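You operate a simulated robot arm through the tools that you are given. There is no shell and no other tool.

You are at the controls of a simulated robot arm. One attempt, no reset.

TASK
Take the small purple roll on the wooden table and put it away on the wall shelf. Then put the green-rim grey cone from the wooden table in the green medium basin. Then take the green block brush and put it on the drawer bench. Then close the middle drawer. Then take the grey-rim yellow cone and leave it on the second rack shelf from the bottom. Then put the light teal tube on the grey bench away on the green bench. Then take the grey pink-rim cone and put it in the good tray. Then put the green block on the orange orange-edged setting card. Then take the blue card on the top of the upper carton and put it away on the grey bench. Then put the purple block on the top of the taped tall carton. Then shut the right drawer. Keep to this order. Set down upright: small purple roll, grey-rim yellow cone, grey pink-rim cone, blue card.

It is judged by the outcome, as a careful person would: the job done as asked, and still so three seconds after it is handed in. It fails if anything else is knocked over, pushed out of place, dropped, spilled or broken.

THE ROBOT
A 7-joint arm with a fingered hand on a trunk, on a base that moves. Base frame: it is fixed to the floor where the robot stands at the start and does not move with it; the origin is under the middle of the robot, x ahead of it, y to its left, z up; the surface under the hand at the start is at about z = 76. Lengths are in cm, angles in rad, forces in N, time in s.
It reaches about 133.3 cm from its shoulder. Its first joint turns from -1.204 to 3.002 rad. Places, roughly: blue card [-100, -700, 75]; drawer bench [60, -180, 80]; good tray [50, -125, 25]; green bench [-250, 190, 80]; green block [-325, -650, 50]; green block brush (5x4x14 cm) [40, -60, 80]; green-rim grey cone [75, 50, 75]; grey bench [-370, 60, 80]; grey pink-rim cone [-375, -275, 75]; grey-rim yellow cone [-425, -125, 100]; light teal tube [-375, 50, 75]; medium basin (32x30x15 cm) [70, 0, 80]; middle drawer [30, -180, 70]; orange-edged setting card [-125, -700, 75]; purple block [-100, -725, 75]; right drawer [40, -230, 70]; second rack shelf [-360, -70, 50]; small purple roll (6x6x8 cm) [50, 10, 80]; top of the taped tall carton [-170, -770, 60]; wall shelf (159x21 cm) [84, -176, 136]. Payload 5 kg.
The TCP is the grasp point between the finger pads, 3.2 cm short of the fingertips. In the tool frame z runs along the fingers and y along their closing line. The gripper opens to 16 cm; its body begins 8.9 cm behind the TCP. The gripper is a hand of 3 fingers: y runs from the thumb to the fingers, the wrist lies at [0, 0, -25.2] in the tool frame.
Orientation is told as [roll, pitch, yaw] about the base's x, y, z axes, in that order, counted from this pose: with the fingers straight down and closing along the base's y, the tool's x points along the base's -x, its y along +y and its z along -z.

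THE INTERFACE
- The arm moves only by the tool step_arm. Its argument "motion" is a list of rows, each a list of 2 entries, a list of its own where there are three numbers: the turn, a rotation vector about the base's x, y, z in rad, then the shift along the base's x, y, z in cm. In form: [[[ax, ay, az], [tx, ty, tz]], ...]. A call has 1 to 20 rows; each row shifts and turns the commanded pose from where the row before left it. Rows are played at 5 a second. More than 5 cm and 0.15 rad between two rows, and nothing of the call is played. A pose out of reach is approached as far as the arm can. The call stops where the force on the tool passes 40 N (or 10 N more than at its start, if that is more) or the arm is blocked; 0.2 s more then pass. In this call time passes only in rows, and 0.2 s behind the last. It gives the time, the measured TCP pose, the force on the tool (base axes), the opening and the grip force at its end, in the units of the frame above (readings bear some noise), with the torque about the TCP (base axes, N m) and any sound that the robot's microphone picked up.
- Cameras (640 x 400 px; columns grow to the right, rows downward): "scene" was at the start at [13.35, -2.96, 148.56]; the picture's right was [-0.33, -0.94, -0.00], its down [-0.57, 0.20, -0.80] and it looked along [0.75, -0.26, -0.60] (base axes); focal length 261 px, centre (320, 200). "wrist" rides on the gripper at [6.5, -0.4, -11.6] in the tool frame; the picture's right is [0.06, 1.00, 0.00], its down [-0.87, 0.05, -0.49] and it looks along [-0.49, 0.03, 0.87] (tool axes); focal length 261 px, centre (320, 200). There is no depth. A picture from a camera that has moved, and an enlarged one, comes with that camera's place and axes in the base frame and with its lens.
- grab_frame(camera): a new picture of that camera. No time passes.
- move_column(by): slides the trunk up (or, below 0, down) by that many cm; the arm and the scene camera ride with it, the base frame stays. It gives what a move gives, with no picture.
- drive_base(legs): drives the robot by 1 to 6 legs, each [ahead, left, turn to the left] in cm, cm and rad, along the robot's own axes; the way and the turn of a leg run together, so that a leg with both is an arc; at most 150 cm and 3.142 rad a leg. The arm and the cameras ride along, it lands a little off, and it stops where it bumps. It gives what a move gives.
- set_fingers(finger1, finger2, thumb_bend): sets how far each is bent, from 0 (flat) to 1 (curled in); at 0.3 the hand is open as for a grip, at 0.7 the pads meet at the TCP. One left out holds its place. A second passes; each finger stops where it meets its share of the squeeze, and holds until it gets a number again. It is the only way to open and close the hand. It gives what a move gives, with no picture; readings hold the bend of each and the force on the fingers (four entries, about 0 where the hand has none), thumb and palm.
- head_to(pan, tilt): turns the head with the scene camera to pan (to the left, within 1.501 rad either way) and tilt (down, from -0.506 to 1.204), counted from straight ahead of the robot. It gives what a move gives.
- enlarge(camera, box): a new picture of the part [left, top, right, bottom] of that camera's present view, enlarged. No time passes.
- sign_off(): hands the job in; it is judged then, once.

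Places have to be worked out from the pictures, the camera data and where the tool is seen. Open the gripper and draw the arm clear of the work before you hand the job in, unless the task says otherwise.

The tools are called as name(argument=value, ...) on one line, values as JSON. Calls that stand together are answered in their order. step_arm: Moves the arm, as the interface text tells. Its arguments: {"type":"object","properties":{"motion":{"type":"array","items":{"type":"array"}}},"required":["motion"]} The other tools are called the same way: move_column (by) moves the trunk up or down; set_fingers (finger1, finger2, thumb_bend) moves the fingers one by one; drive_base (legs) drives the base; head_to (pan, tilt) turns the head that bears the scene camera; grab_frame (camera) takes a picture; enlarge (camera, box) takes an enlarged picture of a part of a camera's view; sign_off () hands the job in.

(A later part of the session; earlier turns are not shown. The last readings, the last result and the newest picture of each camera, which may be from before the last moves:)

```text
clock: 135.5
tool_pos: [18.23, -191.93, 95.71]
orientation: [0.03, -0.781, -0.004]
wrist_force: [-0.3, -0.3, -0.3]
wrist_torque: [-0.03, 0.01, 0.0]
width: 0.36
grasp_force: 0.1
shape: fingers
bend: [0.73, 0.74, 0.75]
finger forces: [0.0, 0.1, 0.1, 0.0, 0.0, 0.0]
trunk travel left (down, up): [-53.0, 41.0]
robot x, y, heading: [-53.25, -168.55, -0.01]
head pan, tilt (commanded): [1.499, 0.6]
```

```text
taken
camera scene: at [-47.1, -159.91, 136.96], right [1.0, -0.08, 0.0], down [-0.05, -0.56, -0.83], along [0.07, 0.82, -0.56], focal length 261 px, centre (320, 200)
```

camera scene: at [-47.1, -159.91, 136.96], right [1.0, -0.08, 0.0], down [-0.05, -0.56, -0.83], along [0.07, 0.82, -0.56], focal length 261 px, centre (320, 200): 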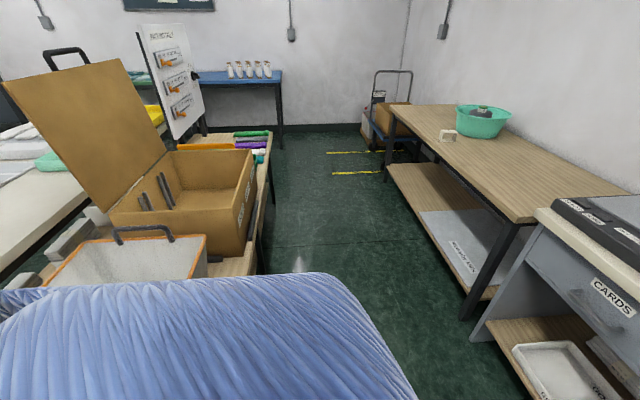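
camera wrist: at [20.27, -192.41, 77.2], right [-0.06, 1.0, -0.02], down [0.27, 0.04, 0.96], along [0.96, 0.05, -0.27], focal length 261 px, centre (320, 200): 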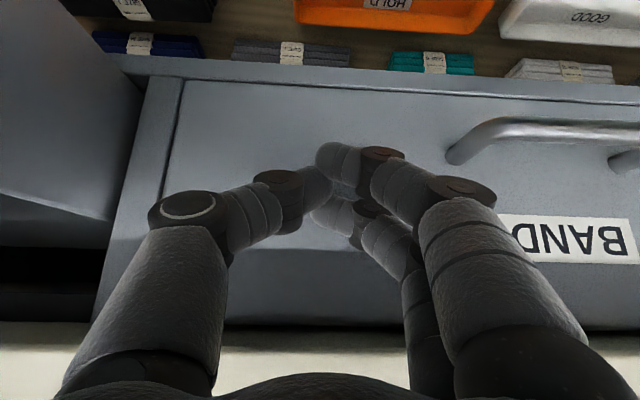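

I see the layout: the packing table with basket is behind-left, bins behind-right. I'll move to the freer middle spot, raise the arm high and tuck it to carry posture before turning.

move_column(by=25)

step_arm(motion=[[[0, 0.13, 0], [-2, -1, 2]], [[0, 0.13, 0], [-2, -1, 2]], [[0, 0.13, 0], [-2, -1, 2]], [[0, 0.13, 0], [-2, -1, 2]], [[0, 0.13, 0], [-2, -1, 2]], [[0, 0.13, 0], [-2, -1, 2]]])

drive_base(legs=[[20, -30, 0.012]])

```text
clock: 138.1
tool_pos: [18.23, -191.92, 120.63]
orientation: [0.029, -0.781, -0.004]
wrist_force: [0.3, 0.3, 0.3]
wrist_torque: [0.02, 0.0, 0.01]
width: 0.39
grasp_force: 0.0
shape: fingers
bend: [0.73, 0.74, 0.75]
finger forces: [0.0, 0.0, 0.0, 0.1, 0.0, 0.0]
trunk travel left (down, up): [-78.0, 16.0]
robot x, y, heading: [-52.66, -168.66, -0.01]
head pan, tilt (commanded): [1.499, 0.6]
```

```text
clock: 139.5
tool_pos: [6.22, -198.04, 132.69]
orientation: [0.024, 0.001, -0.003]
wrist_force: [-1.1, -0.4, -0.6]
wrist_torque: [-0.04, -0.04, 0.02]
width: 0.35
grasp_force: 0.0
shape: fingers
bend: [0.73, 0.74, 0.75]
finger forces: [0.1, 0.0, 0.0, 0.0, 0.0, 0.0]
trunk travel left (down, up): [-78.0, 16.0]
robot x, y, heading: [-53.16, -168.74, -0.01]
head pan, tilt (commanded): [1.499, 0.6]
```

```text
clock: 141.8
tool_pos: [26.62, -227.34, 132.55]
orientation: [0.025, -0.001, 0.01]
wrist_force: [0.2, -0.3, -0.5]
wrist_torque: [0.02, 0.03, -0.01]
width: 0.36
grasp_force: 0.0
shape: fingers
bend: [0.73, 0.74, 0.75]
finger forces: [0.0, 0.0, 0.1, 0.0, 0.1, 0.0]
trunk travel left (down, up): [-78.0, 16.0]
robot x, y, heading: [-33.21, -198.61, 0.001]
head pan, tilt (commanded): [1.499, 0.6]
```

Now I turn right in place to face down the hall and look.

drive_base(legs=[[0, 0, -1.57]])

head_to(pan=0.3, tilt=0.3)

grab_frame(camera="scene")

head_to(pan=-1.2, tilt=0.3)

grab_frame(camera="scene")

```text
clock: 146.0
tool_pos: [-62.22, -258.2, 132.53]
orientation: [0.024, 0.0, -1.567]
wrist_force: [0.7, -0.4, -0.2]
wrist_torque: [-0.03, 0.01, -0.01]
width: 0.36
grasp_force: 0.0
shape: fingers
bend: [0.73, 0.74, 0.75]
finger forces: [0.0, 0.0, 0.1, 0.1, 0.0, 0.0]
trunk travel left (down, up): [-78.0, 16.0]
robot x, y, heading: [-33.04, -198.4, -1.574]
head pan, tilt (commanded): [1.499, 0.6]
```

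```text
clock: 147.4
tool_pos: [-62.22, -258.13, 132.6]
orientation: [0.022, -0.002, -1.569]
wrist_force: [0.2, -0.1, 0.0]
wrist_torque: [0.03, 0.0, -0.01]
width: 0.35
grasp_force: 0.0
shape: fingers
bend: [0.73, 0.74, 0.75]
finger forces: [0.0, 0.0, 0.1, 0.0, 0.0, 0.0]
trunk travel left (down, up): [-78.0, 16.0]
robot x, y, heading: [-33.11, -198.76, -1.578]
head pan, tilt (commanded): [0.3, 0.3]
```

```text
taken
camera scene: at [-30.39, -212.59, 164.71], right [-0.96, -0.29, 0.0], down [-0.09, 0.28, -0.96], along [0.28, -0.91, -0.3], focal length 261 px, centre (320, 200)
```

scene: 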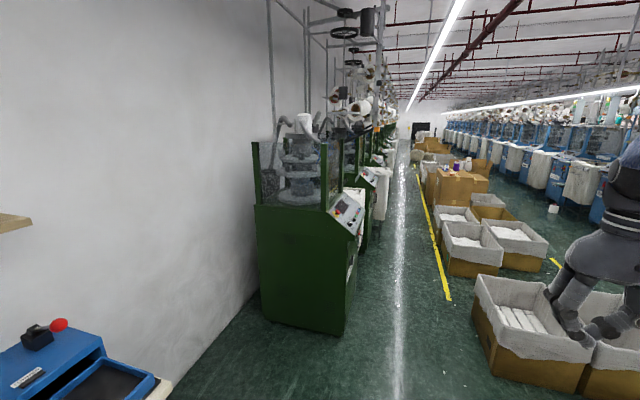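

```text
clock: 149.0
tool_pos: [-62.28, -258.09, 132.59]
orientation: [0.024, 0.001, -1.568]
wrist_force: [0.1, -0.5, 0.6]
wrist_torque: [0.0, -0.04, 0.01]
width: 0.39
grasp_force: 0.1
shape: fingers
bend: [0.73, 0.74, 0.75]
finger forces: [0.1, 0.0, 0.1, 0.1, 0.1, 0.1]
trunk travel left (down, up): [-78.0, 16.0]
robot x, y, heading: [-33.35, -198.44, -1.578]
head pan, tilt (commanded): [-1.201, 0.3]
```

```text
taken
camera scene: at [-41.83, -206.99, 164.71], right [-0.36, 0.93, 0.0], down [0.28, 0.11, -0.96], along [-0.89, -0.34, -0.3], focal length 261 px, centre (320, 200)
```

scene: 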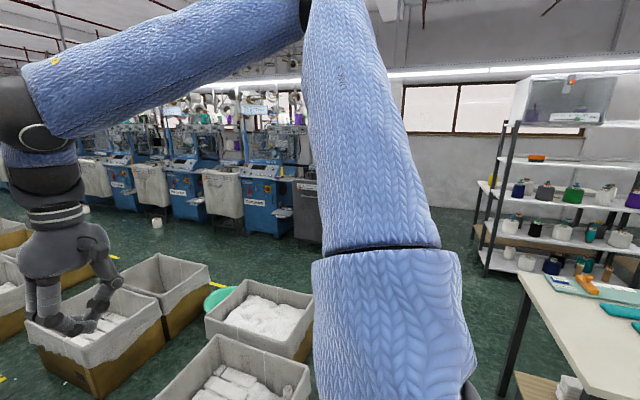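

There's the rack on the right in the distance. I'll turn further to face -x and look ahead.

drive_base(legs=[[0, -10, -1.4]])

head_to(pan=0.0, tilt=0.35)

grab_frame(camera="scene")

head_to(pan=0.8, tilt=0.4)

grab_frame(camera="scene")

head_to(pan=-1.4, tilt=0.4)

grab_frame(camera="scene")

```text
clock: 152.8
tool_pos: [-103.7, -174.34, 132.67]
orientation: [0.023, 0.0, -2.965]
wrist_force: [0.3, -0.3, 0.3]
wrist_torque: [0.02, 0.0, 0.01]
width: 0.4
grasp_force: 0.1
shape: fingers
bend: [0.73, 0.74, 0.75]
finger forces: [0.0, 0.0, 0.0, 0.0, 0.1, 0.1]
trunk travel left (down, up): [-78.0, 16.0]
robot x, y, heading: [-40.12, -192.66, -2.97]
head pan, tilt (commanded): [-1.201, 0.3]
```

```text
clock: 154.2
tool_pos: [-103.83, -174.36, 132.61]
orientation: [0.024, 0.001, -2.965]
wrist_force: [-0.3, -0.4, -0.7]
wrist_torque: [0.06, 0.02, 0.03]
width: 0.37
grasp_force: 0.0
shape: fingers
bend: [0.73, 0.74, 0.75]
finger forces: [0.0, 0.0, 0.1, 0.1, 0.0, 0.1]
trunk travel left (down, up): [-78.0, 16.0]
robot x, y, heading: [-40.24, -192.43, -2.97]
head pan, tilt (commanded): [0.0, 0.351]
```

```text
taken
camera scene: at [-54.17, -195.06, 164.23], right [-0.17, 0.99, 0.0], down [0.34, 0.06, -0.94], along [-0.93, -0.16, -0.34], focal length 261 px, centre (320, 200)
```

scene: 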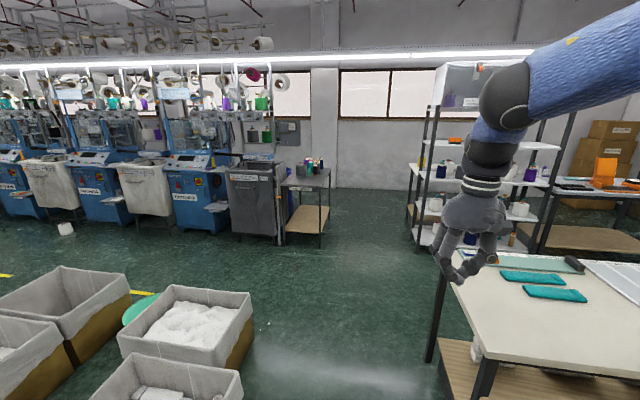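

```text
clock: 155.4
tool_pos: [-103.73, -174.36, 132.56]
orientation: [0.024, -0.001, -2.966]
wrist_force: [-0.4, 0.5, 0.0]
wrist_torque: [0.02, -0.04, -0.04]
width: 0.36
grasp_force: 0.0
shape: fingers
bend: [0.73, 0.74, 0.75]
finger forces: [0.0, 0.0, 0.1, 0.0, 0.1, 0.1]
trunk travel left (down, up): [-78.0, 16.0]
robot x, y, heading: [-40.23, -192.83, -2.968]
head pan, tilt (commanded): [0.799, 0.4]
```

```text
taken
camera scene: at [-50.25, -201.13, 163.78], right [-0.82, 0.57, 0.0], down [0.22, 0.32, -0.92], along [-0.52, -0.76, -0.39], focal length 261 px, centre (320, 200)
```

scene: 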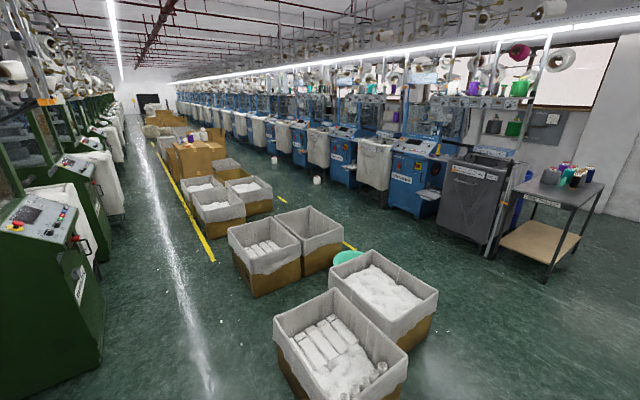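

```text
clock: 157.4
tool_pos: [-103.73, -174.29, 132.52]
orientation: [0.025, 0.001, -2.967]
wrist_force: [0.8, -0.6, 0.1]
wrist_torque: [-0.02, -0.02, 0.0]
width: 0.38
grasp_force: 0.0
shape: fingers
bend: [0.73, 0.74, 0.75]
finger forces: [0.0, 0.1, 0.0, 0.0, 0.1, 0.1]
trunk travel left (down, up): [-78.0, 16.0]
robot x, y, heading: [-39.95, -192.56, -2.974]
head pan, tilt (commanded): [-1.4, 0.4]
```

```text
taken
camera scene: at [-48.09, -184.77, 163.78], right [0.94, 0.33, 0.0], down [0.13, -0.37, -0.92], along [-0.31, 0.87, -0.39], focal length 261 px, centre (320, 200)
```

scene: 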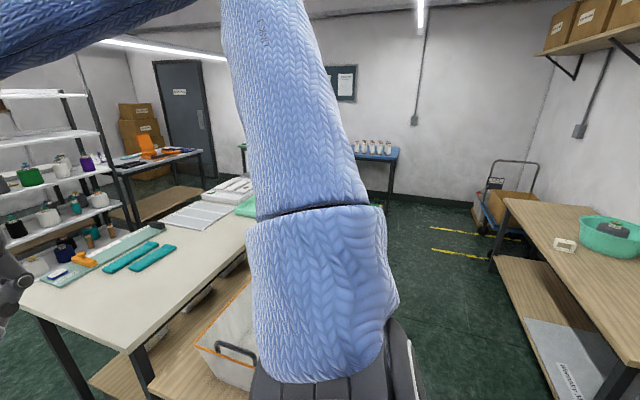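

I can see the whole layout now: rack at x≈-340, the small cone table beyond, white inspection table and bins with a passage between. I'll check the passage width carefully.

head_to(pan=0.1, tilt=0.75)

grab_frame(camera="scene")

head_to(pan=-0.6, tilt=0.6)

grab_frame(camera="scene")

```text
clock: 159.0
tool_pos: [-103.73, -174.4, 132.55]
orientation: [0.024, 0.0, -2.967]
wrist_force: [0.2, 0.0, -0.2]
wrist_torque: [0.01, 0.01, -0.01]
width: 0.35
grasp_force: 0.1
shape: fingers
bend: [0.73, 0.74, 0.75]
finger forces: [0.0, 0.0, 0.0, 0.0, 0.0, 0.2]
trunk travel left (down, up): [-78.0, 16.0]
robot x, y, heading: [-40.21, -192.96, -2.97]
head pan, tilt (commanded): [0.099, 0.75]
```

```text
taken
camera scene: at [-52.98, -195.69, 160.67], right [-0.26, 0.96, 0.0], down [0.66, 0.18, -0.73], along [-0.71, -0.19, -0.68], focal length 261 px, centre (320, 200)
```

scene: 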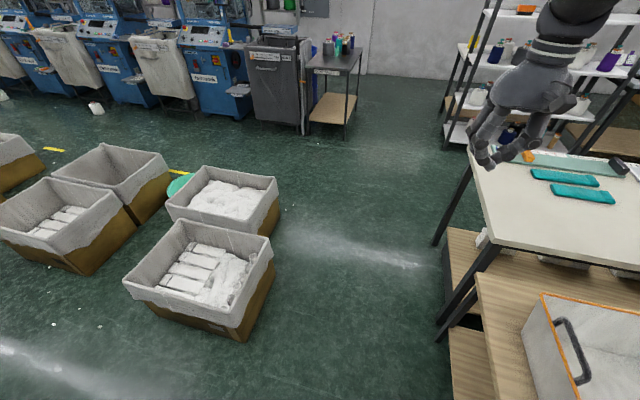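

```text
clock: 160.1
tool_pos: [-103.79, -174.29, 132.55]
orientation: [0.025, 0.0, -2.965]
wrist_force: [-0.5, 0.2, 0.1]
wrist_torque: [0.0, -0.01, 0.01]
width: 0.37
grasp_force: 0.0
shape: fingers
bend: [0.73, 0.74, 0.75]
finger forces: [0.0, 0.1, 0.0, 0.0, 0.0, 0.0]
trunk travel left (down, up): [-78.0, 16.0]
robot x, y, heading: [-39.89, -192.58, -2.968]
head pan, tilt (commanded): [-0.6, 0.6]
```

```text
taken
camera scene: at [-53.02, -189.81, 161.95], right [0.42, 0.91, 0.0], down [0.51, -0.24, -0.82], along [-0.75, 0.34, -0.57], focal length 261 px, centre (320, 200)
```

scene: 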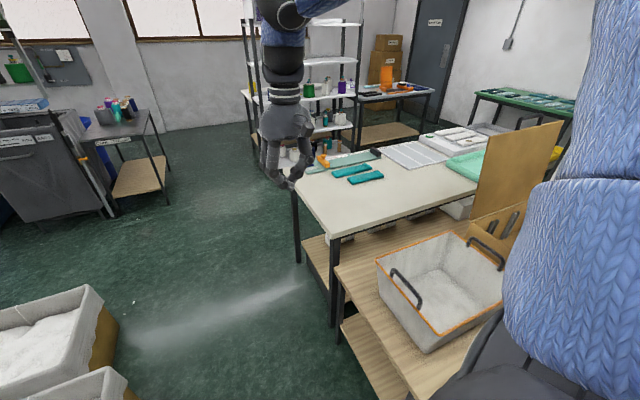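

The passage is about 88 cm wide (tables end at y≈-152, bins start at y≈-242). I'll drive along y≈-198 in -x direction.

drive_base(legs=[[0, 4, -0.17], [100, 0, 0]])

head_to(pan=-0.4, tilt=0.5)

grab_frame(camera="scene")

```text
clock: 165.9
tool_pos: [-199.37, -169.1, 132.61]
orientation: [0.025, 0.001, -3.122]
wrist_force: [0.4, -1.1, 0.2]
wrist_torque: [-0.01, 0.0, 0.04]
width: 0.39
grasp_force: 0.0
shape: fingers
bend: [0.73, 0.74, 0.75]
finger forces: [0.0, 0.1, 0.1, 0.0, 0.0, 0.0]
trunk travel left (down, up): [-78.0, 16.0]
robot x, y, heading: [-139.35, -197.5, -3.128]
head pan, tilt (commanded): [-0.6, 0.6]
```

```text
clock: 166.7
tool_pos: [-199.36, -169.14, 132.61]
orientation: [0.026, 0.001, -3.121]
wrist_force: [-0.4, 0.4, 0.4]
wrist_torque: [0.01, 0.03, -0.04]
width: 0.36
grasp_force: 0.0
shape: fingers
bend: [0.73, 0.74, 0.75]
finger forces: [0.0, 0.0, 0.0, 0.0, 0.0, 0.1]
trunk travel left (down, up): [-78.0, 16.0]
robot x, y, heading: [-139.63, -196.98, -3.129]
head pan, tilt (commanded): [-0.4, 0.499]
```

```text
taken
camera scene: at [-152.69, -193.76, 162.86], right [0.38, 0.93, 0.0], down [0.44, -0.18, -0.88], along [-0.81, 0.33, -0.48], focal length 261 px, centre (320, 200)
```

scene: 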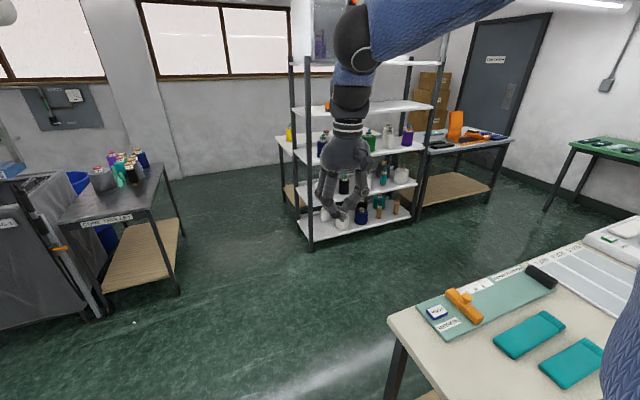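

Zoom into the rack and surroundings to find the yellow cone.

enlarge(camera="scene", box=[260, 40, 520, 255])

enlarge(camera="scene", box=[50, 130, 200, 300])

```text
1.86 times, centred on (390, 148) of scene
camera zoom: at [-152.69, -193.76, 162.86], right [0.38, 0.93, 0.0], down [0.44, -0.18, -0.88], along [-0.81, 0.33, -0.48], focal length 485 px, centre (190, 298)
```

zoom: 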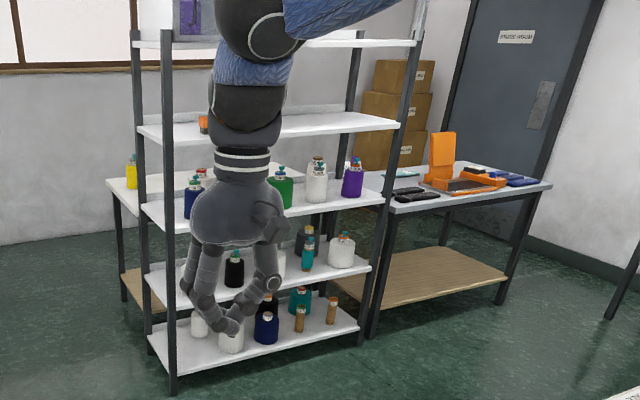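

```text
2.35 times, centred on (125, 215) of scene
camera zoom: at [-152.69, -193.76, 162.86], right [0.38, 0.93, 0.0], down [0.44, -0.18, -0.88], along [-0.81, 0.33, -0.48], focal length 613 px, centre (779, 165)
```

zoom: 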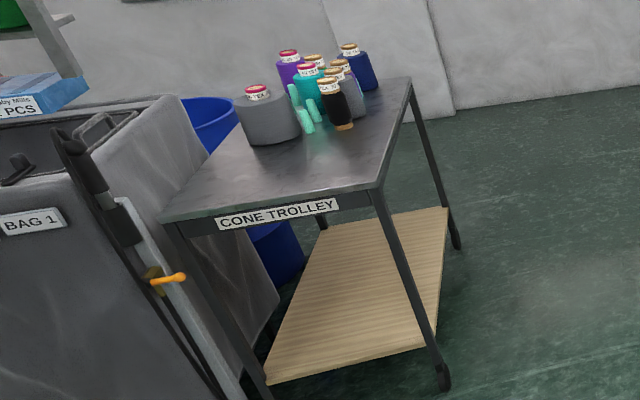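

The yellow cone stands on a white table behind the rack's left end (~[-430, -118]). Before planning, I look down at my own base to learn its footprint.

head_to(pan=1.5, tilt=1.2)

grab_frame(camera="scene")

head_to(pan=0.0, tilt=1.2)

grab_frame(camera="scene")

head_to(pan=-1.5, tilt=1.0)

grab_frame(camera="scene")

```text
clock: 168.6
tool_pos: [-199.4, -169.04, 132.57]
orientation: [0.025, -0.001, -3.122]
wrist_force: [0.5, 0.3, 0.4]
wrist_torque: [-0.01, -0.01, -0.02]
width: 0.37
grasp_force: 0.0
shape: fingers
bend: [0.73, 0.74, 0.75]
finger forces: [0.0, 0.1, 0.0, 0.0, 0.0, 0.0]
trunk travel left (down, up): [-78.0, 16.0]
robot x, y, heading: [-139.44, -197.18, -3.128]
head pan, tilt (commanded): [1.499, 1.201]
```

```text
taken
camera scene: at [-144.61, -202.8, 157.5], right [-1.0, 0.06, 0.0], down [0.06, 0.93, -0.36], along [-0.02, -0.36, -0.93], focal length 261 px, centre (320, 200)
```

scene: 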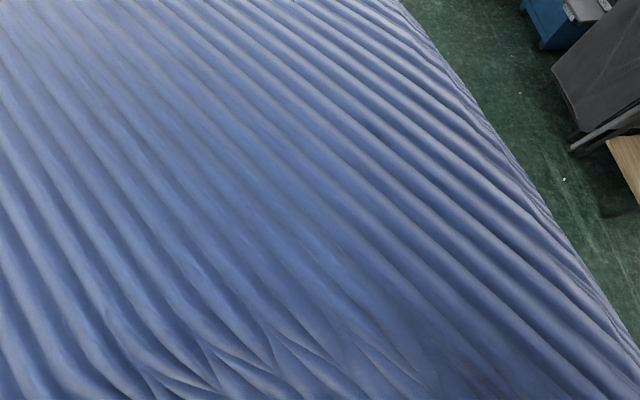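

```text
clock: 170.2
tool_pos: [-199.38, -169.16, 132.59]
orientation: [0.023, 0.001, -3.122]
wrist_force: [-0.1, -0.3, 0.3]
wrist_torque: [0.04, 0.01, -0.01]
width: 0.38
grasp_force: 0.1
shape: fingers
bend: [0.73, 0.74, 0.75]
finger forces: [0.1, 0.0, 0.1, 0.0, 0.0, 0.0]
trunk travel left (down, up): [-78.0, 16.0]
robot x, y, heading: [-139.24, -197.41, -3.131]
head pan, tilt (commanded): [0.0, 1.201]
```

```text
taken
camera scene: at [-149.86, -197.29, 157.5], right [-0.01, 1.0, 0.0], down [0.93, 0.01, -0.36], along [-0.36, 0.0, -0.93], focal length 261 px, centre (320, 200)
```

scene: 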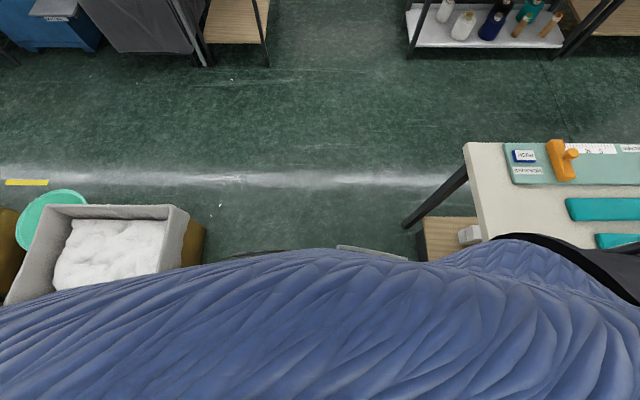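

```text
clock: 171.8
tool_pos: [-199.37, -169.15, 132.47]
orientation: [0.025, 0.0, -3.123]
wrist_force: [0.4, -0.3, 1.1]
wrist_torque: [0.03, 0.02, 0.01]
width: 0.37
grasp_force: 0.0
shape: fingers
bend: [0.73, 0.74, 0.75]
finger forces: [0.0, 0.0, 0.0, 0.1, 0.1, 0.0]
trunk travel left (down, up): [-78.0, 16.0]
robot x, y, heading: [-139.53, -197.16, -3.131]
head pan, tilt (commanded): [-1.499, 1.0]
```

```text
taken
camera scene: at [-144.86, -190.27, 158.76], right [1.0, 0.08, 0.0], down [0.07, -0.84, -0.54], along [-0.05, 0.54, -0.84], focal length 261 px, centre (320, 200)
```

scene: 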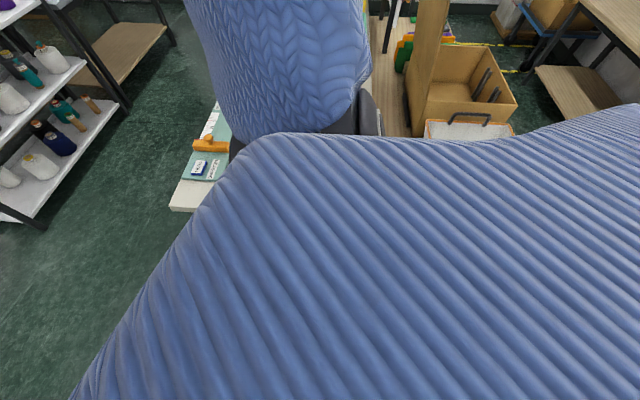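

Base radius is about 33 cm. I continue along the passage toward the rack area and look again.

drive_base(legs=[[140, 0, 0]])

head_to(pan=-0.3, tilt=0.5)

grab_frame(camera="scene")

head_to(pan=0.4, tilt=0.6)

grab_frame(camera="scene")

```text
clock: 178.7
tool_pos: [-337.62, -167.68, 132.62]
orientation: [0.024, 0.0, 3.137]
wrist_force: [0.6, 0.9, 1.5]
wrist_torque: [0.02, 0.03, -0.01]
width: 0.38
grasp_force: 0.0
shape: fingers
bend: [0.73, 0.74, 0.75]
finger forces: [0.0, 0.0, 0.0, 0.0, 0.1, 0.0]
trunk travel left (down, up): [-78.0, 16.0]
robot x, y, heading: [-277.97, -196.94, 3.123]
head pan, tilt (commanded): [-1.499, 1.0]
```

```text
clock: 180.1
tool_pos: [-337.42, -167.67, 132.59]
orientation: [0.024, 0.001, 3.137]
wrist_force: [-0.5, 0.3, -0.6]
wrist_torque: [0.01, -0.01, 0.0]
width: 0.37
grasp_force: 0.0
shape: fingers
bend: [0.73, 0.74, 0.75]
finger forces: [0.0, 0.0, 0.0, 0.0, 0.0, 0.0]
trunk travel left (down, up): [-78.0, 16.0]
robot x, y, heading: [-278.09, -196.9, 3.127]
head pan, tilt (commanded): [-0.3, 0.499]
```

```text
taken
camera scene: at [-291.71, -194.31, 162.86], right [0.31, 0.95, 0.0], down [0.46, -0.15, -0.88], along [-0.84, 0.27, -0.48], focal length 261 px, centre (320, 200)
```

scene: 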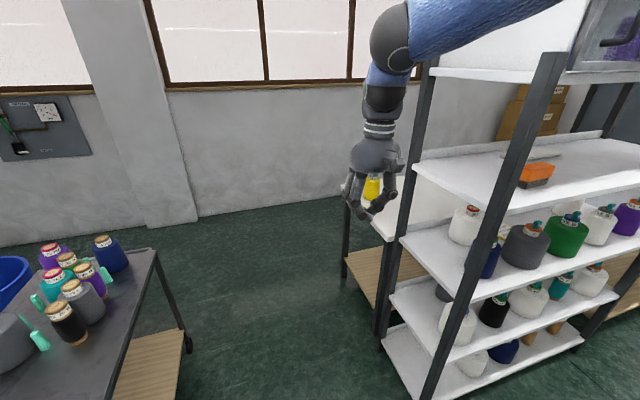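

```text
clock: 181.1
tool_pos: [-337.53, -167.65, 132.69]
orientation: [0.025, 0.0, 3.138]
wrist_force: [0.1, 0.0, -0.2]
wrist_torque: [-0.01, 0.02, 0.0]
width: 0.37
grasp_force: 0.0
shape: fingers
bend: [0.73, 0.74, 0.75]
finger forces: [0.0, 0.1, 0.1, 0.0, 0.1, 0.0]
trunk travel left (down, up): [-78.0, 16.0]
robot x, y, heading: [-278.31, -197.15, 3.129]
head pan, tilt (commanded): [0.4, 0.6]
```

```text
taken
camera scene: at [-291.25, -200.44, 161.96], right [-0.38, 0.93, 0.0], down [0.52, 0.21, -0.83], along [-0.76, -0.31, -0.56], focal length 261 px, centre (320, 200)
```

scene: 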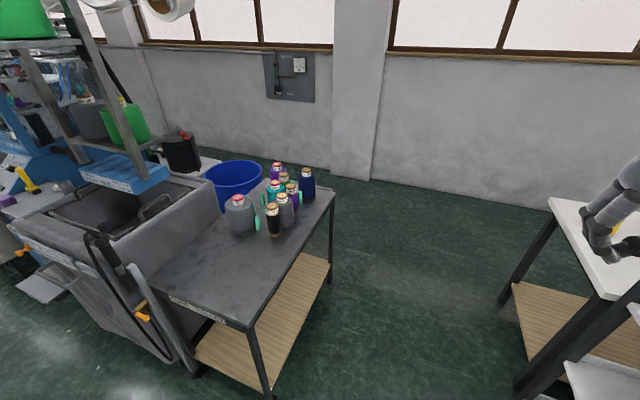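

The yellow cone triangulates to about [-417, -121, 93] on a white table end (edge y≈-132); beyond x=-440 the floor is free to the wall at x≈-560. I'll drive to about [-443, -200] and turn right to face +y.

drive_base(legs=[[130, 0, 0.012], [35, 0, 0]])

drive_base(legs=[[0, 0, -1.57]])

head_to(pan=-0.3, tilt=0.6)

grab_frame(camera="scene")

grab_frame(camera="wrist")

```text
clock: 189.6
tool_pos: [-503.57, -164.09, 132.58]
orientation: [0.027, -0.001, 3.128]
wrist_force: [-0.2, -0.3, 0.7]
wrist_torque: [-0.03, -0.07, -0.03]
width: 0.37
grasp_force: 0.0
shape: fingers
bend: [0.73, 0.74, 0.75]
finger forces: [0.0, 0.0, 0.1, 0.0, 0.0, 0.0]
trunk travel left (down, up): [-78.0, 16.0]
robot x, y, heading: [-444.36, -194.16, 3.115]
head pan, tilt (commanded): [0.4, 0.6]
```

```text
clock: 193.8
tool_pos: [-414.38, -135.02, 132.57]
orientation: [0.025, 0.001, 1.559]
wrist_force: [0.4, -0.2, -0.4]
wrist_torque: [-0.02, -0.01, 0.01]
width: 0.38
grasp_force: 0.1
shape: fingers
bend: [0.73, 0.74, 0.75]
finger forces: [0.0, 0.0, 0.1, 0.0, 0.0, 0.0]
trunk travel left (down, up): [-78.0, 16.0]
robot x, y, heading: [-444.27, -193.98, 1.55]
head pan, tilt (commanded): [0.4, 0.6]
```

```text
clock: 194.9
tool_pos: [-414.45, -135.06, 132.54]
orientation: [0.024, 0.001, 1.561]
wrist_force: [0.0, 0.4, 0.6]
wrist_torque: [-0.02, -0.03, 0.01]
width: 0.35
grasp_force: 0.1
shape: fingers
bend: [0.73, 0.74, 0.75]
finger forces: [0.0, 0.1, 0.1, 0.0, 0.1, 0.1]
trunk travel left (down, up): [-78.0, 16.0]
robot x, y, heading: [-444.14, -194.41, 1.553]
head pan, tilt (commanded): [-0.3, 0.6]
```

```text
taken
camera scene: at [-441.34, -180.78, 161.96], right [0.95, -0.31, 0.0], down [-0.18, -0.54, -0.82], along [0.26, 0.78, -0.57], focal length 261 px, centre (320, 200)
```

scene: 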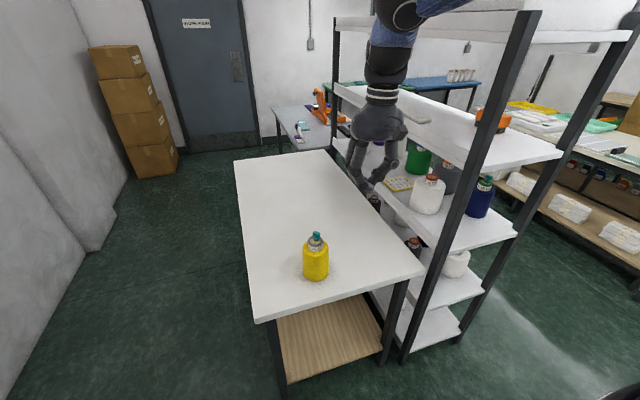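

```text
taken
camera wrist: at [-413.75, -141.5, 144.03], right [-1.0, -0.05, 0.02], down [-0.03, 0.87, 0.49], along [-0.05, 0.49, -0.87], focal length 261 px, centre (320, 200)
```

wrist: 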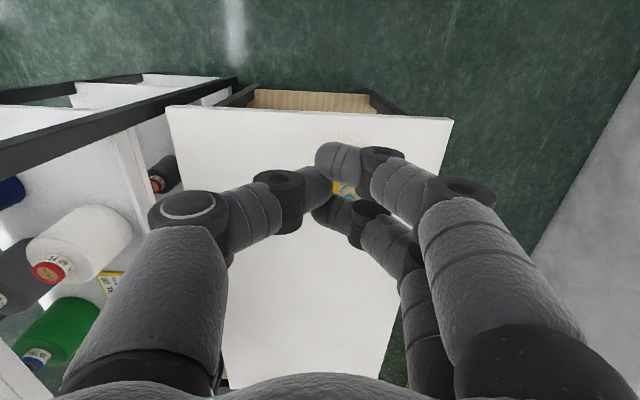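

I zoom in on the yellow cone to verify its rim colour.

enlarge(camera="scene", box=[280, 220, 360, 290])

enlarge(camera="scene", box=[330, 130, 560, 340])

```text
5.71 times, centred on (320, 255) of scene
camera zoom: at [-441.34, -180.78, 161.96], right [0.95, -0.31, 0.0], down [-0.18, -0.54, -0.82], along [0.26, 0.78, -0.57], focal length 1490 px, centre (320, -114)
```

zoom: 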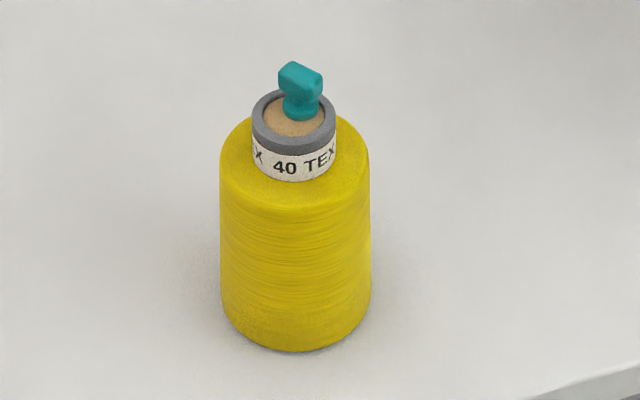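

```text
1.90 times, centred on (445, 235) of scene
camera zoom: at [-441.34, -180.78, 161.96], right [0.95, -0.31, 0.0], down [-0.18, -0.54, -0.82], along [0.26, 0.78, -0.57], focal length 497 px, centre (82, 133)
```

zoom: 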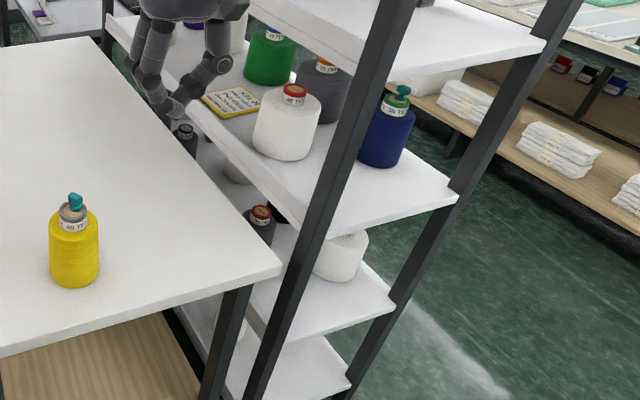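

It's the right cone (grey rim, teal plug). I place its axis at [-421.7, -120.9], table top z≈87, body Ø≈9 cm. I back up, open the hand, and tilt it forward for a side grasp.

drive_base(legs=[[-20, 0, 0.018]])

set_fingers(finger1=0.3, finger2=0.3, thumb_bend=0.3)

step_arm(motion=[[[0.13, 0, 0], [-0.9, 1.8, -2.5]], [[0.13, 0, 0], [-0.9, 1.8, -2.5]], [[0.13, 0, 0], [-0.9, 1.8, -2.5]], [[0.13, 0, 0], [-0.9, 1.8, -2.5]], [[0.13, 0, 0], [-0.9, 1.8, -2.5]], [[0.13, 0, 0], [-0.9, 1.8, -2.5]], [[0.13, 0, 0], [-0.9, 1.8, -2.5]], [[0.13, 0, 0], [-0.9, 1.8, -2.5]]])

grab_frame(camera="wrist")

grab_frame(camera="scene")

```text
clock: 196.5
tool_pos: [-415.93, -154.05, 132.7]
orientation: [0.025, -0.002, 1.581]
wrist_force: [-0.2, -0.2, -0.1]
wrist_torque: [0.04, -0.03, 0.01]
width: 0.37
grasp_force: 0.1
shape: fingers
bend: [0.73, 0.74, 0.75]
finger forces: [0.0, 0.0, 0.0, 0.0, 0.1, 0.1]
trunk travel left (down, up): [-78.0, 16.0]
robot x, y, heading: [-444.74, -213.36, 1.573]
head pan, tilt (commanded): [-0.3, 0.6]
```

```text
clock: 197.5
tool_pos: [-415.96, -154.1, 132.62]
orientation: [0.025, 0.001, 1.582]
wrist_force: [-0.2, -0.2, -0.8]
wrist_torque: [0.01, -0.02, -0.02]
width: 16.77
grasp_force: 0.0
shape: fingers
bend: [0.3, 0.3, 0.3]
finger forces: [0.1, 0.0, 0.0, 0.0, 0.0, 0.0]
trunk travel left (down, up): [-78.0, 16.0]
robot x, y, heading: [-445.13, -213.93, 1.577]
head pan, tilt (commanded): [-0.3, 0.6]
```

```text
clock: 199.3
tool_pos: [-423.02, -139.52, 112.42]
orientation: [0.006, -1.041, 1.589]
wrist_force: [0.4, 1.0, 0.0]
wrist_torque: [0.01, 0.0, 0.03]
width: 16.75
grasp_force: 0.0
shape: fingers
bend: [0.3, 0.3, 0.3]
finger forces: [0.0, 0.0, 0.0, 0.1, 0.1, 0.0]
trunk travel left (down, up): [-78.0, 16.0]
robot x, y, heading: [-444.64, -214.08, 1.576]
head pan, tilt (commanded): [-0.3, 0.6]
```

```text
taken
camera wrist: at [-422.28, -152.68, 112.65], right [-1.0, -0.06, -0.05], down [-0.05, 0.01, 1.0], along [-0.06, 1.0, -0.02], focal length 261 px, centre (320, 200)
```

wrist: 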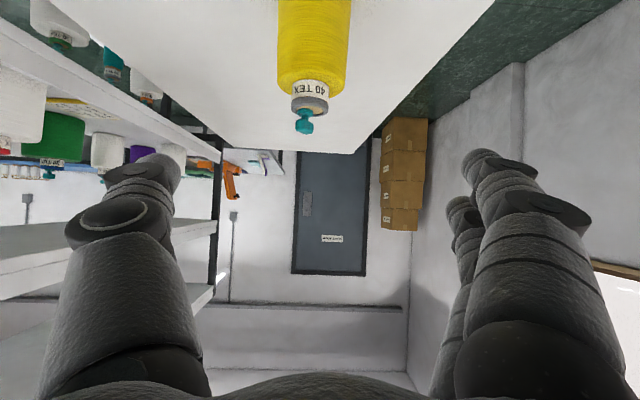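

```text
taken
camera scene: at [-441.7, -200.07, 161.94], right [0.96, -0.29, 0.0], down [-0.17, -0.54, -0.82], along [0.24, 0.79, -0.57], focal length 261 px, centre (320, 200)
```

scene: 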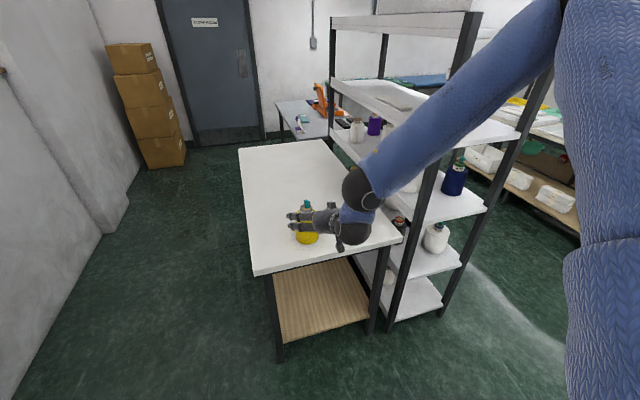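

Axis x≈-422 confirmed. I lower to z≈95 outside the table edge, then move forward around the cone.

step_arm(motion=[[[0, 0, 0], [0.3, -0.5, -4.3]], [[0, 0, 0], [0.3, -0.5, -4.3]], [[0, 0, 0], [0.2, -0.5, -4.3]], [[0, 0, 0], [0.2, -0.5, -4.0]]])

grab_frame(camera="wrist")

enlarge(camera="scene", box=[240, 150, 440, 275])

```text
clock: 200.3
tool_pos: [-420.06, -141.19, 98.71]
orientation: [0.008, -1.039, 1.588]
wrist_force: [0.1, 0.3, 0.8]
wrist_torque: [0.03, 0.05, 0.02]
width: 16.8
grasp_force: 0.1
shape: fingers
bend: [0.3, 0.3, 0.3]
finger forces: [0.1, 0.0, 0.0, 0.1, 0.0, 0.1]
out of reach, approached as far as the arm can: row 4
trunk travel left (down, up): [-78.0, 16.0]
robot x, y, heading: [-444.35, -213.59, 1.573]
head pan, tilt (commanded): [-0.3, 0.6]
```

```text
taken
camera wrist: at [-419.26, -154.49, 98.91], right [-1.0, -0.06, -0.05], down [-0.05, 0.02, 1.0], along [-0.06, 1.0, -0.02], focal length 261 px, centre (320, 200)
```

wrist: 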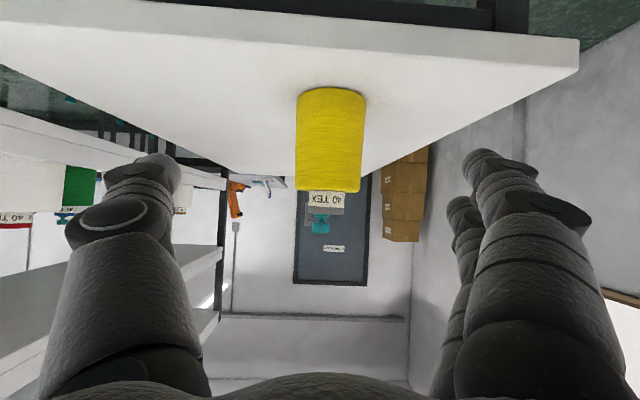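

```text
3.20 times, centred on (340, 212) of scene
camera zoom: at [-441.4, -200.47, 161.96], right [0.96, -0.29, 0.0], down [-0.17, -0.54, -0.82], along [0.24, 0.79, -0.57], focal length 834 px, centre (256, 160)
```

zoom: 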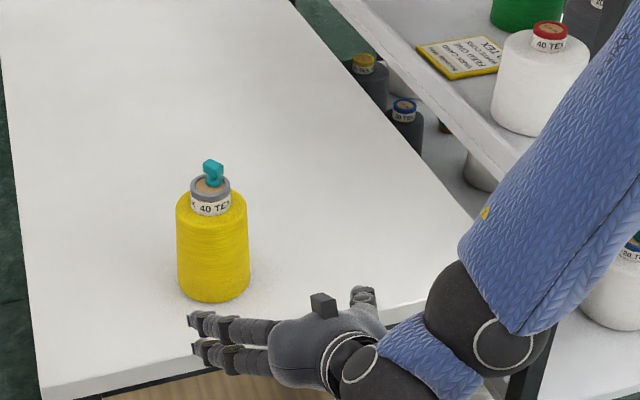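

The table top is z≈86, cone body 86–97.5, axis x≈-422.3. I move forward and slightly down to enclose it.

step_arm(motion=[[[0, 0, 0], [-1.1, 2, -0.7]], [[0, 0, 0], [-1.1, 3, -1.0]], [[0, 0, 0], [0, 4, -1.2]], [[0, 0, 0], [0, 4, -1.2]], [[0, 0, 0], [0, 4, -0.6]]])

grab_frame(camera="wrist")

enlarge(camera="scene", box=[240, 150, 440, 275])

```text
clock: 201.5
tool_pos: [-418.98, -125.28, 99.86]
orientation: [0.005, -1.041, 1.592]
wrist_force: [-0.1, -0.3, -0.1]
wrist_torque: [0.0, 0.03, 0.0]
width: 16.76
grasp_force: 0.2
shape: fingers
bend: [0.3, 0.3, 0.3]
finger forces: [0.0, 0.0, 0.1, 0.1, 0.0, 0.0]
out of reach, approached as far as the arm can: row 1, 2, 3, 4, 5
trunk travel left (down, up): [-78.0, 16.0]
robot x, y, heading: [-444.7, -213.66, 1.577]
head pan, tilt (commanded): [-0.3, 0.6]
```

```text
taken
camera wrist: at [-418.19, -138.49, 99.98], right [-1.0, -0.06, -0.05], down [-0.05, 0.02, 1.0], along [-0.06, 1.0, -0.02], focal length 261 px, centre (320, 200)
```

wrist: 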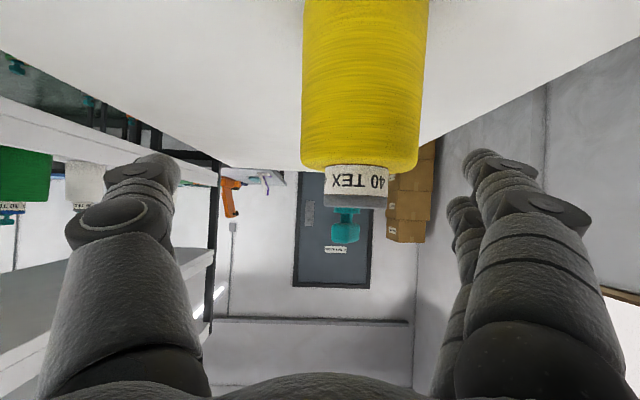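

```text
3.20 times, centred on (340, 212) of scene
camera zoom: at [-441.82, -200.25, 161.95], right [0.96, -0.29, 0.0], down [-0.17, -0.54, -0.82], along [0.24, 0.79, -0.57], focal length 834 px, centre (256, 160)
```

zoom: 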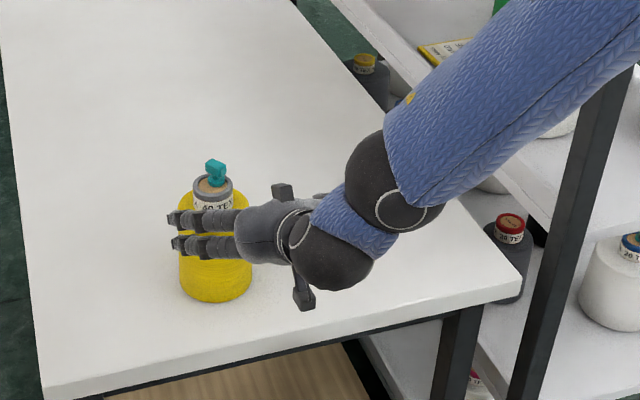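

The forward-tilted pose is limited at this height; a lower shoulder should help. I withdraw the hand from the cone, shift the base back-left, and lower the trunk.

step_arm(motion=[[[0, 0, 0], [0, -3, 0.3]], [[0, 0, 0], [0, -4, 0.3]], [[0, 0, 0], [0, -4, 0.3]], [[0, 0, 0], [0, -2, 2]], [[0, 0, 0], [0, 0, 4]]])

drive_base(legs=[[-8, 8, 0]])

step_arm(motion=[[[0, 0, 0], [0, 1, 4]], [[0, 0, 0], [0, 1, 4]], [[0, 0, 0], [0, 1, 4]], [[0, 0, 0], [0, 1, 4]]])

move_column(by=-25)

grab_frame(camera="wrist")

```text
clock: 202.7
tool_pos: [-419.35, -138.42, 106.83]
orientation: [0.003, -1.039, 1.596]
wrist_force: [0.1, -0.6, 0.1]
wrist_torque: [-0.01, -0.02, -0.01]
width: 16.8
grasp_force: 0.2
shape: fingers
bend: [0.3, 0.3, 0.3]
finger forces: [0.0, 0.0, 0.1, 0.0, 0.0, 0.0]
trunk travel left (down, up): [-78.0, 16.0]
robot x, y, heading: [-444.35, -213.54, 1.576]
head pan, tilt (commanded): [-0.3, 0.6]
```

```text
clock: 203.9
tool_pos: [-427.31, -146.31, 106.79]
orientation: [0.006, -1.04, 1.594]
wrist_force: [-0.1, -0.1, 0.0]
wrist_torque: [0.0, 0.0, 0.0]
width: 16.78
grasp_force: 0.0
shape: fingers
bend: [0.3, 0.3, 0.3]
finger forces: [0.1, 0.0, 0.0, 0.0, 0.0, 0.0]
trunk travel left (down, up): [-78.0, 16.0]
robot x, y, heading: [-452.4, -221.93, 1.572]
head pan, tilt (commanded): [-0.3, 0.6]
```

```text
clock: 204.9
tool_pos: [-427.26, -142.51, 122.77]
orientation: [0.002, -1.042, 1.596]
wrist_force: [-0.4, -0.1, -0.6]
wrist_torque: [0.0, -0.01, -0.03]
width: 16.75
grasp_force: 0.1
shape: fingers
bend: [0.3, 0.3, 0.3]
finger forces: [0.1, 0.0, 0.0, 0.0, 0.0, 0.0]
trunk travel left (down, up): [-78.0, 16.0]
robot x, y, heading: [-452.5, -222.15, 1.573]
head pan, tilt (commanded): [-0.3, 0.6]
```

```text
clock: 207.4
tool_pos: [-427.29, -142.43, 97.6]
orientation: [0.006, -1.04, 1.594]
wrist_force: [0.7, 0.7, 0.8]
wrist_torque: [0.0, -0.01, -0.01]
width: 16.76
grasp_force: 0.1
shape: fingers
bend: [0.3, 0.3, 0.3]
finger forces: [0.0, 0.0, 0.1, 0.0, 0.1, 0.0]
trunk travel left (down, up): [-53.0, 41.0]
robot x, y, heading: [-452.4, -221.61, 1.57]
head pan, tilt (commanded): [-0.3, 0.6]
```

```text
taken
camera wrist: at [-426.44, -155.67, 97.71], right [-1.0, -0.06, -0.05], down [-0.05, 0.01, 1.0], along [-0.06, 1.0, -0.02], focal length 261 px, centre (320, 200)
```

wrist: 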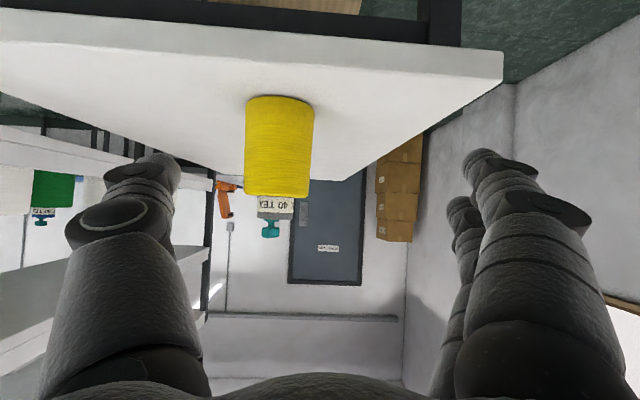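

Now approach again from this posture.

step_arm(motion=[[[0, 0, 0], [1.6, 3, -1.2]], [[0, 0, 0], [1.6, 4, -1.2]], [[0, 0, 0], [1.6, 4, -1.2]], [[0, 0, 0], [0, 4, 0]]])

grab_frame(camera="wrist")

```text
clock: 208.4
tool_pos: [-422.19, -127.37, 93.97]
orientation: [0.003, -1.039, 1.596]
wrist_force: [-1.5, -0.1, 0.7]
wrist_torque: [-0.06, -0.01, -0.01]
width: 16.79
grasp_force: 0.1
shape: fingers
bend: [0.3, 0.3, 0.3]
finger forces: [0.1, 0.0, 0.0, 0.1, 0.0, 0.1]
trunk travel left (down, up): [-53.0, 41.0]
robot x, y, heading: [-452.34, -222.02, 1.574]
head pan, tilt (commanded): [-0.3, 0.6]
```

```text
taken
camera wrist: at [-421.35, -140.66, 94.06], right [-1.0, -0.06, -0.05], down [-0.05, 0.01, 1.0], along [-0.06, 1.0, -0.02], focal length 261 px, centre (320, 200)
```

wrist: 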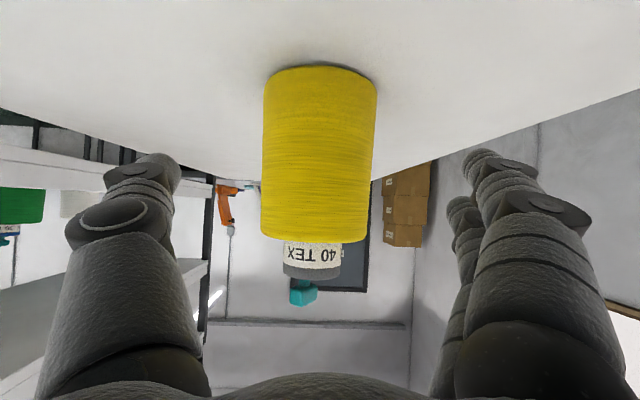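

Well centred. I advance the last 6.5 cm and close on the body.

step_arm(motion=[[[0, 0, 0], [-0.1, 3.3, -0.4]], [[0, 0, 0], [-0.1, 3.2, -0.3]]])

set_fingers(finger1=0.7, finger2=0.7, thumb_bend=0.7)

grab_frame(camera="wrist")

grab_frame(camera="scene")

```text
clock: 209.1
tool_pos: [-422.51, -121.03, 93.29]
orientation: [0.004, -1.041, 1.59]
wrist_force: [0.5, -0.9, -0.9]
wrist_torque: [-0.02, -0.02, 0.02]
width: 16.8
grasp_force: 0.1
shape: fingers
bend: [0.3, 0.3, 0.3]
finger forces: [0.0, 0.0, 0.0, 0.0, 0.0, 0.0]
trunk travel left (down, up): [-53.0, 41.0]
robot x, y, heading: [-452.55, -221.53, 1.572]
head pan, tilt (commanded): [-0.3, 0.6]
```

```text
clock: 210.1
tool_pos: [-422.78, -121.06, 93.41]
orientation: [0.006, -1.04, 1.592]
wrist_force: [0.0, 1.7, 0.9]
wrist_torque: [0.04, -0.01, -0.01]
width: 9.35
grasp_force: 24.0
shape: fingers
bend: [0.5, 0.49, 0.54]
finger forces: [11.7, 12.6, 0.1, 0.0, 24.4, 0.0]
trunk travel left (down, up): [-53.0, 41.0]
robot x, y, heading: [-452.56, -221.91, 1.574]
head pan, tilt (commanded): [-0.3, 0.6]
```

```text
taken
camera wrist: at [-421.79, -134.25, 93.45], right [-1.0, -0.06, -0.05], down [-0.05, 0.01, 1.0], along [-0.06, 1.0, -0.02], focal length 261 px, centre (320, 200)
```

wrist: 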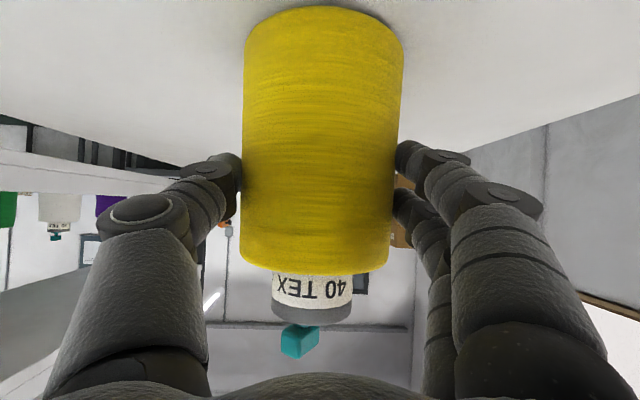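

```text
taken
camera scene: at [-449.78, -208.47, 136.96], right [0.96, -0.29, 0.0], down [-0.17, -0.54, -0.82], along [0.24, 0.79, -0.57], focal length 261 px, centre (320, 200)
```

scene: 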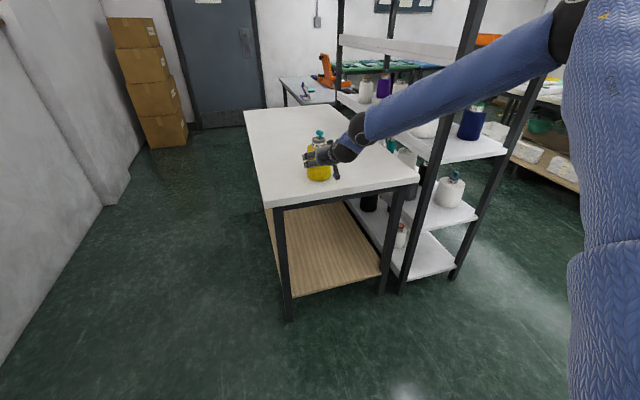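

Gripped firmly on the body (24 N). I lift it and pull it back off the table.

step_arm(motion=[[[0, 0, 0], [0, 0, 1.5]], [[0, 0, 0], [0, 0, 3]], [[0, 0, 0], [0, 0, 3]], [[0, 0, 0], [0, -3, 2]], [[0, 0, 0], [0, -4, 0]], [[0, 0, 0], [0, -4, 0]], [[0, 0, 0], [0, -4, 0]], [[0, 0, 0], [0, -3, 0]]])

grab_frame(camera="wrist")

```text
clock: 211.8
tool_pos: [-422.74, -138.93, 102.68]
orientation: [0.008, -1.04, 1.591]
wrist_force: [-0.3, 0.4, -2.4]
wrist_torque: [-0.13, 0.03, 0.01]
width: 9.32
grasp_force: 24.8
shape: fingers
bend: [0.5, 0.49, 0.54]
finger forces: [12.2, 12.6, 0.1, 0.0, 24.2, 0.0]
trunk travel left (down, up): [-53.0, 41.0]
robot x, y, heading: [-452.56, -221.86, 1.571]
head pan, tilt (commanded): [-0.3, 0.6]
```

```text
taken
camera wrist: at [-421.84, -152.18, 102.85], right [-1.0, -0.06, -0.05], down [-0.05, 0.01, 1.0], along [-0.06, 1.0, -0.02], focal length 261 px, centre (320, 200)
```

wrist: 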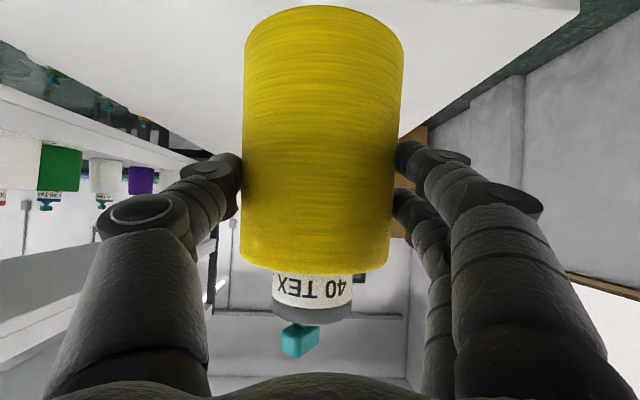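

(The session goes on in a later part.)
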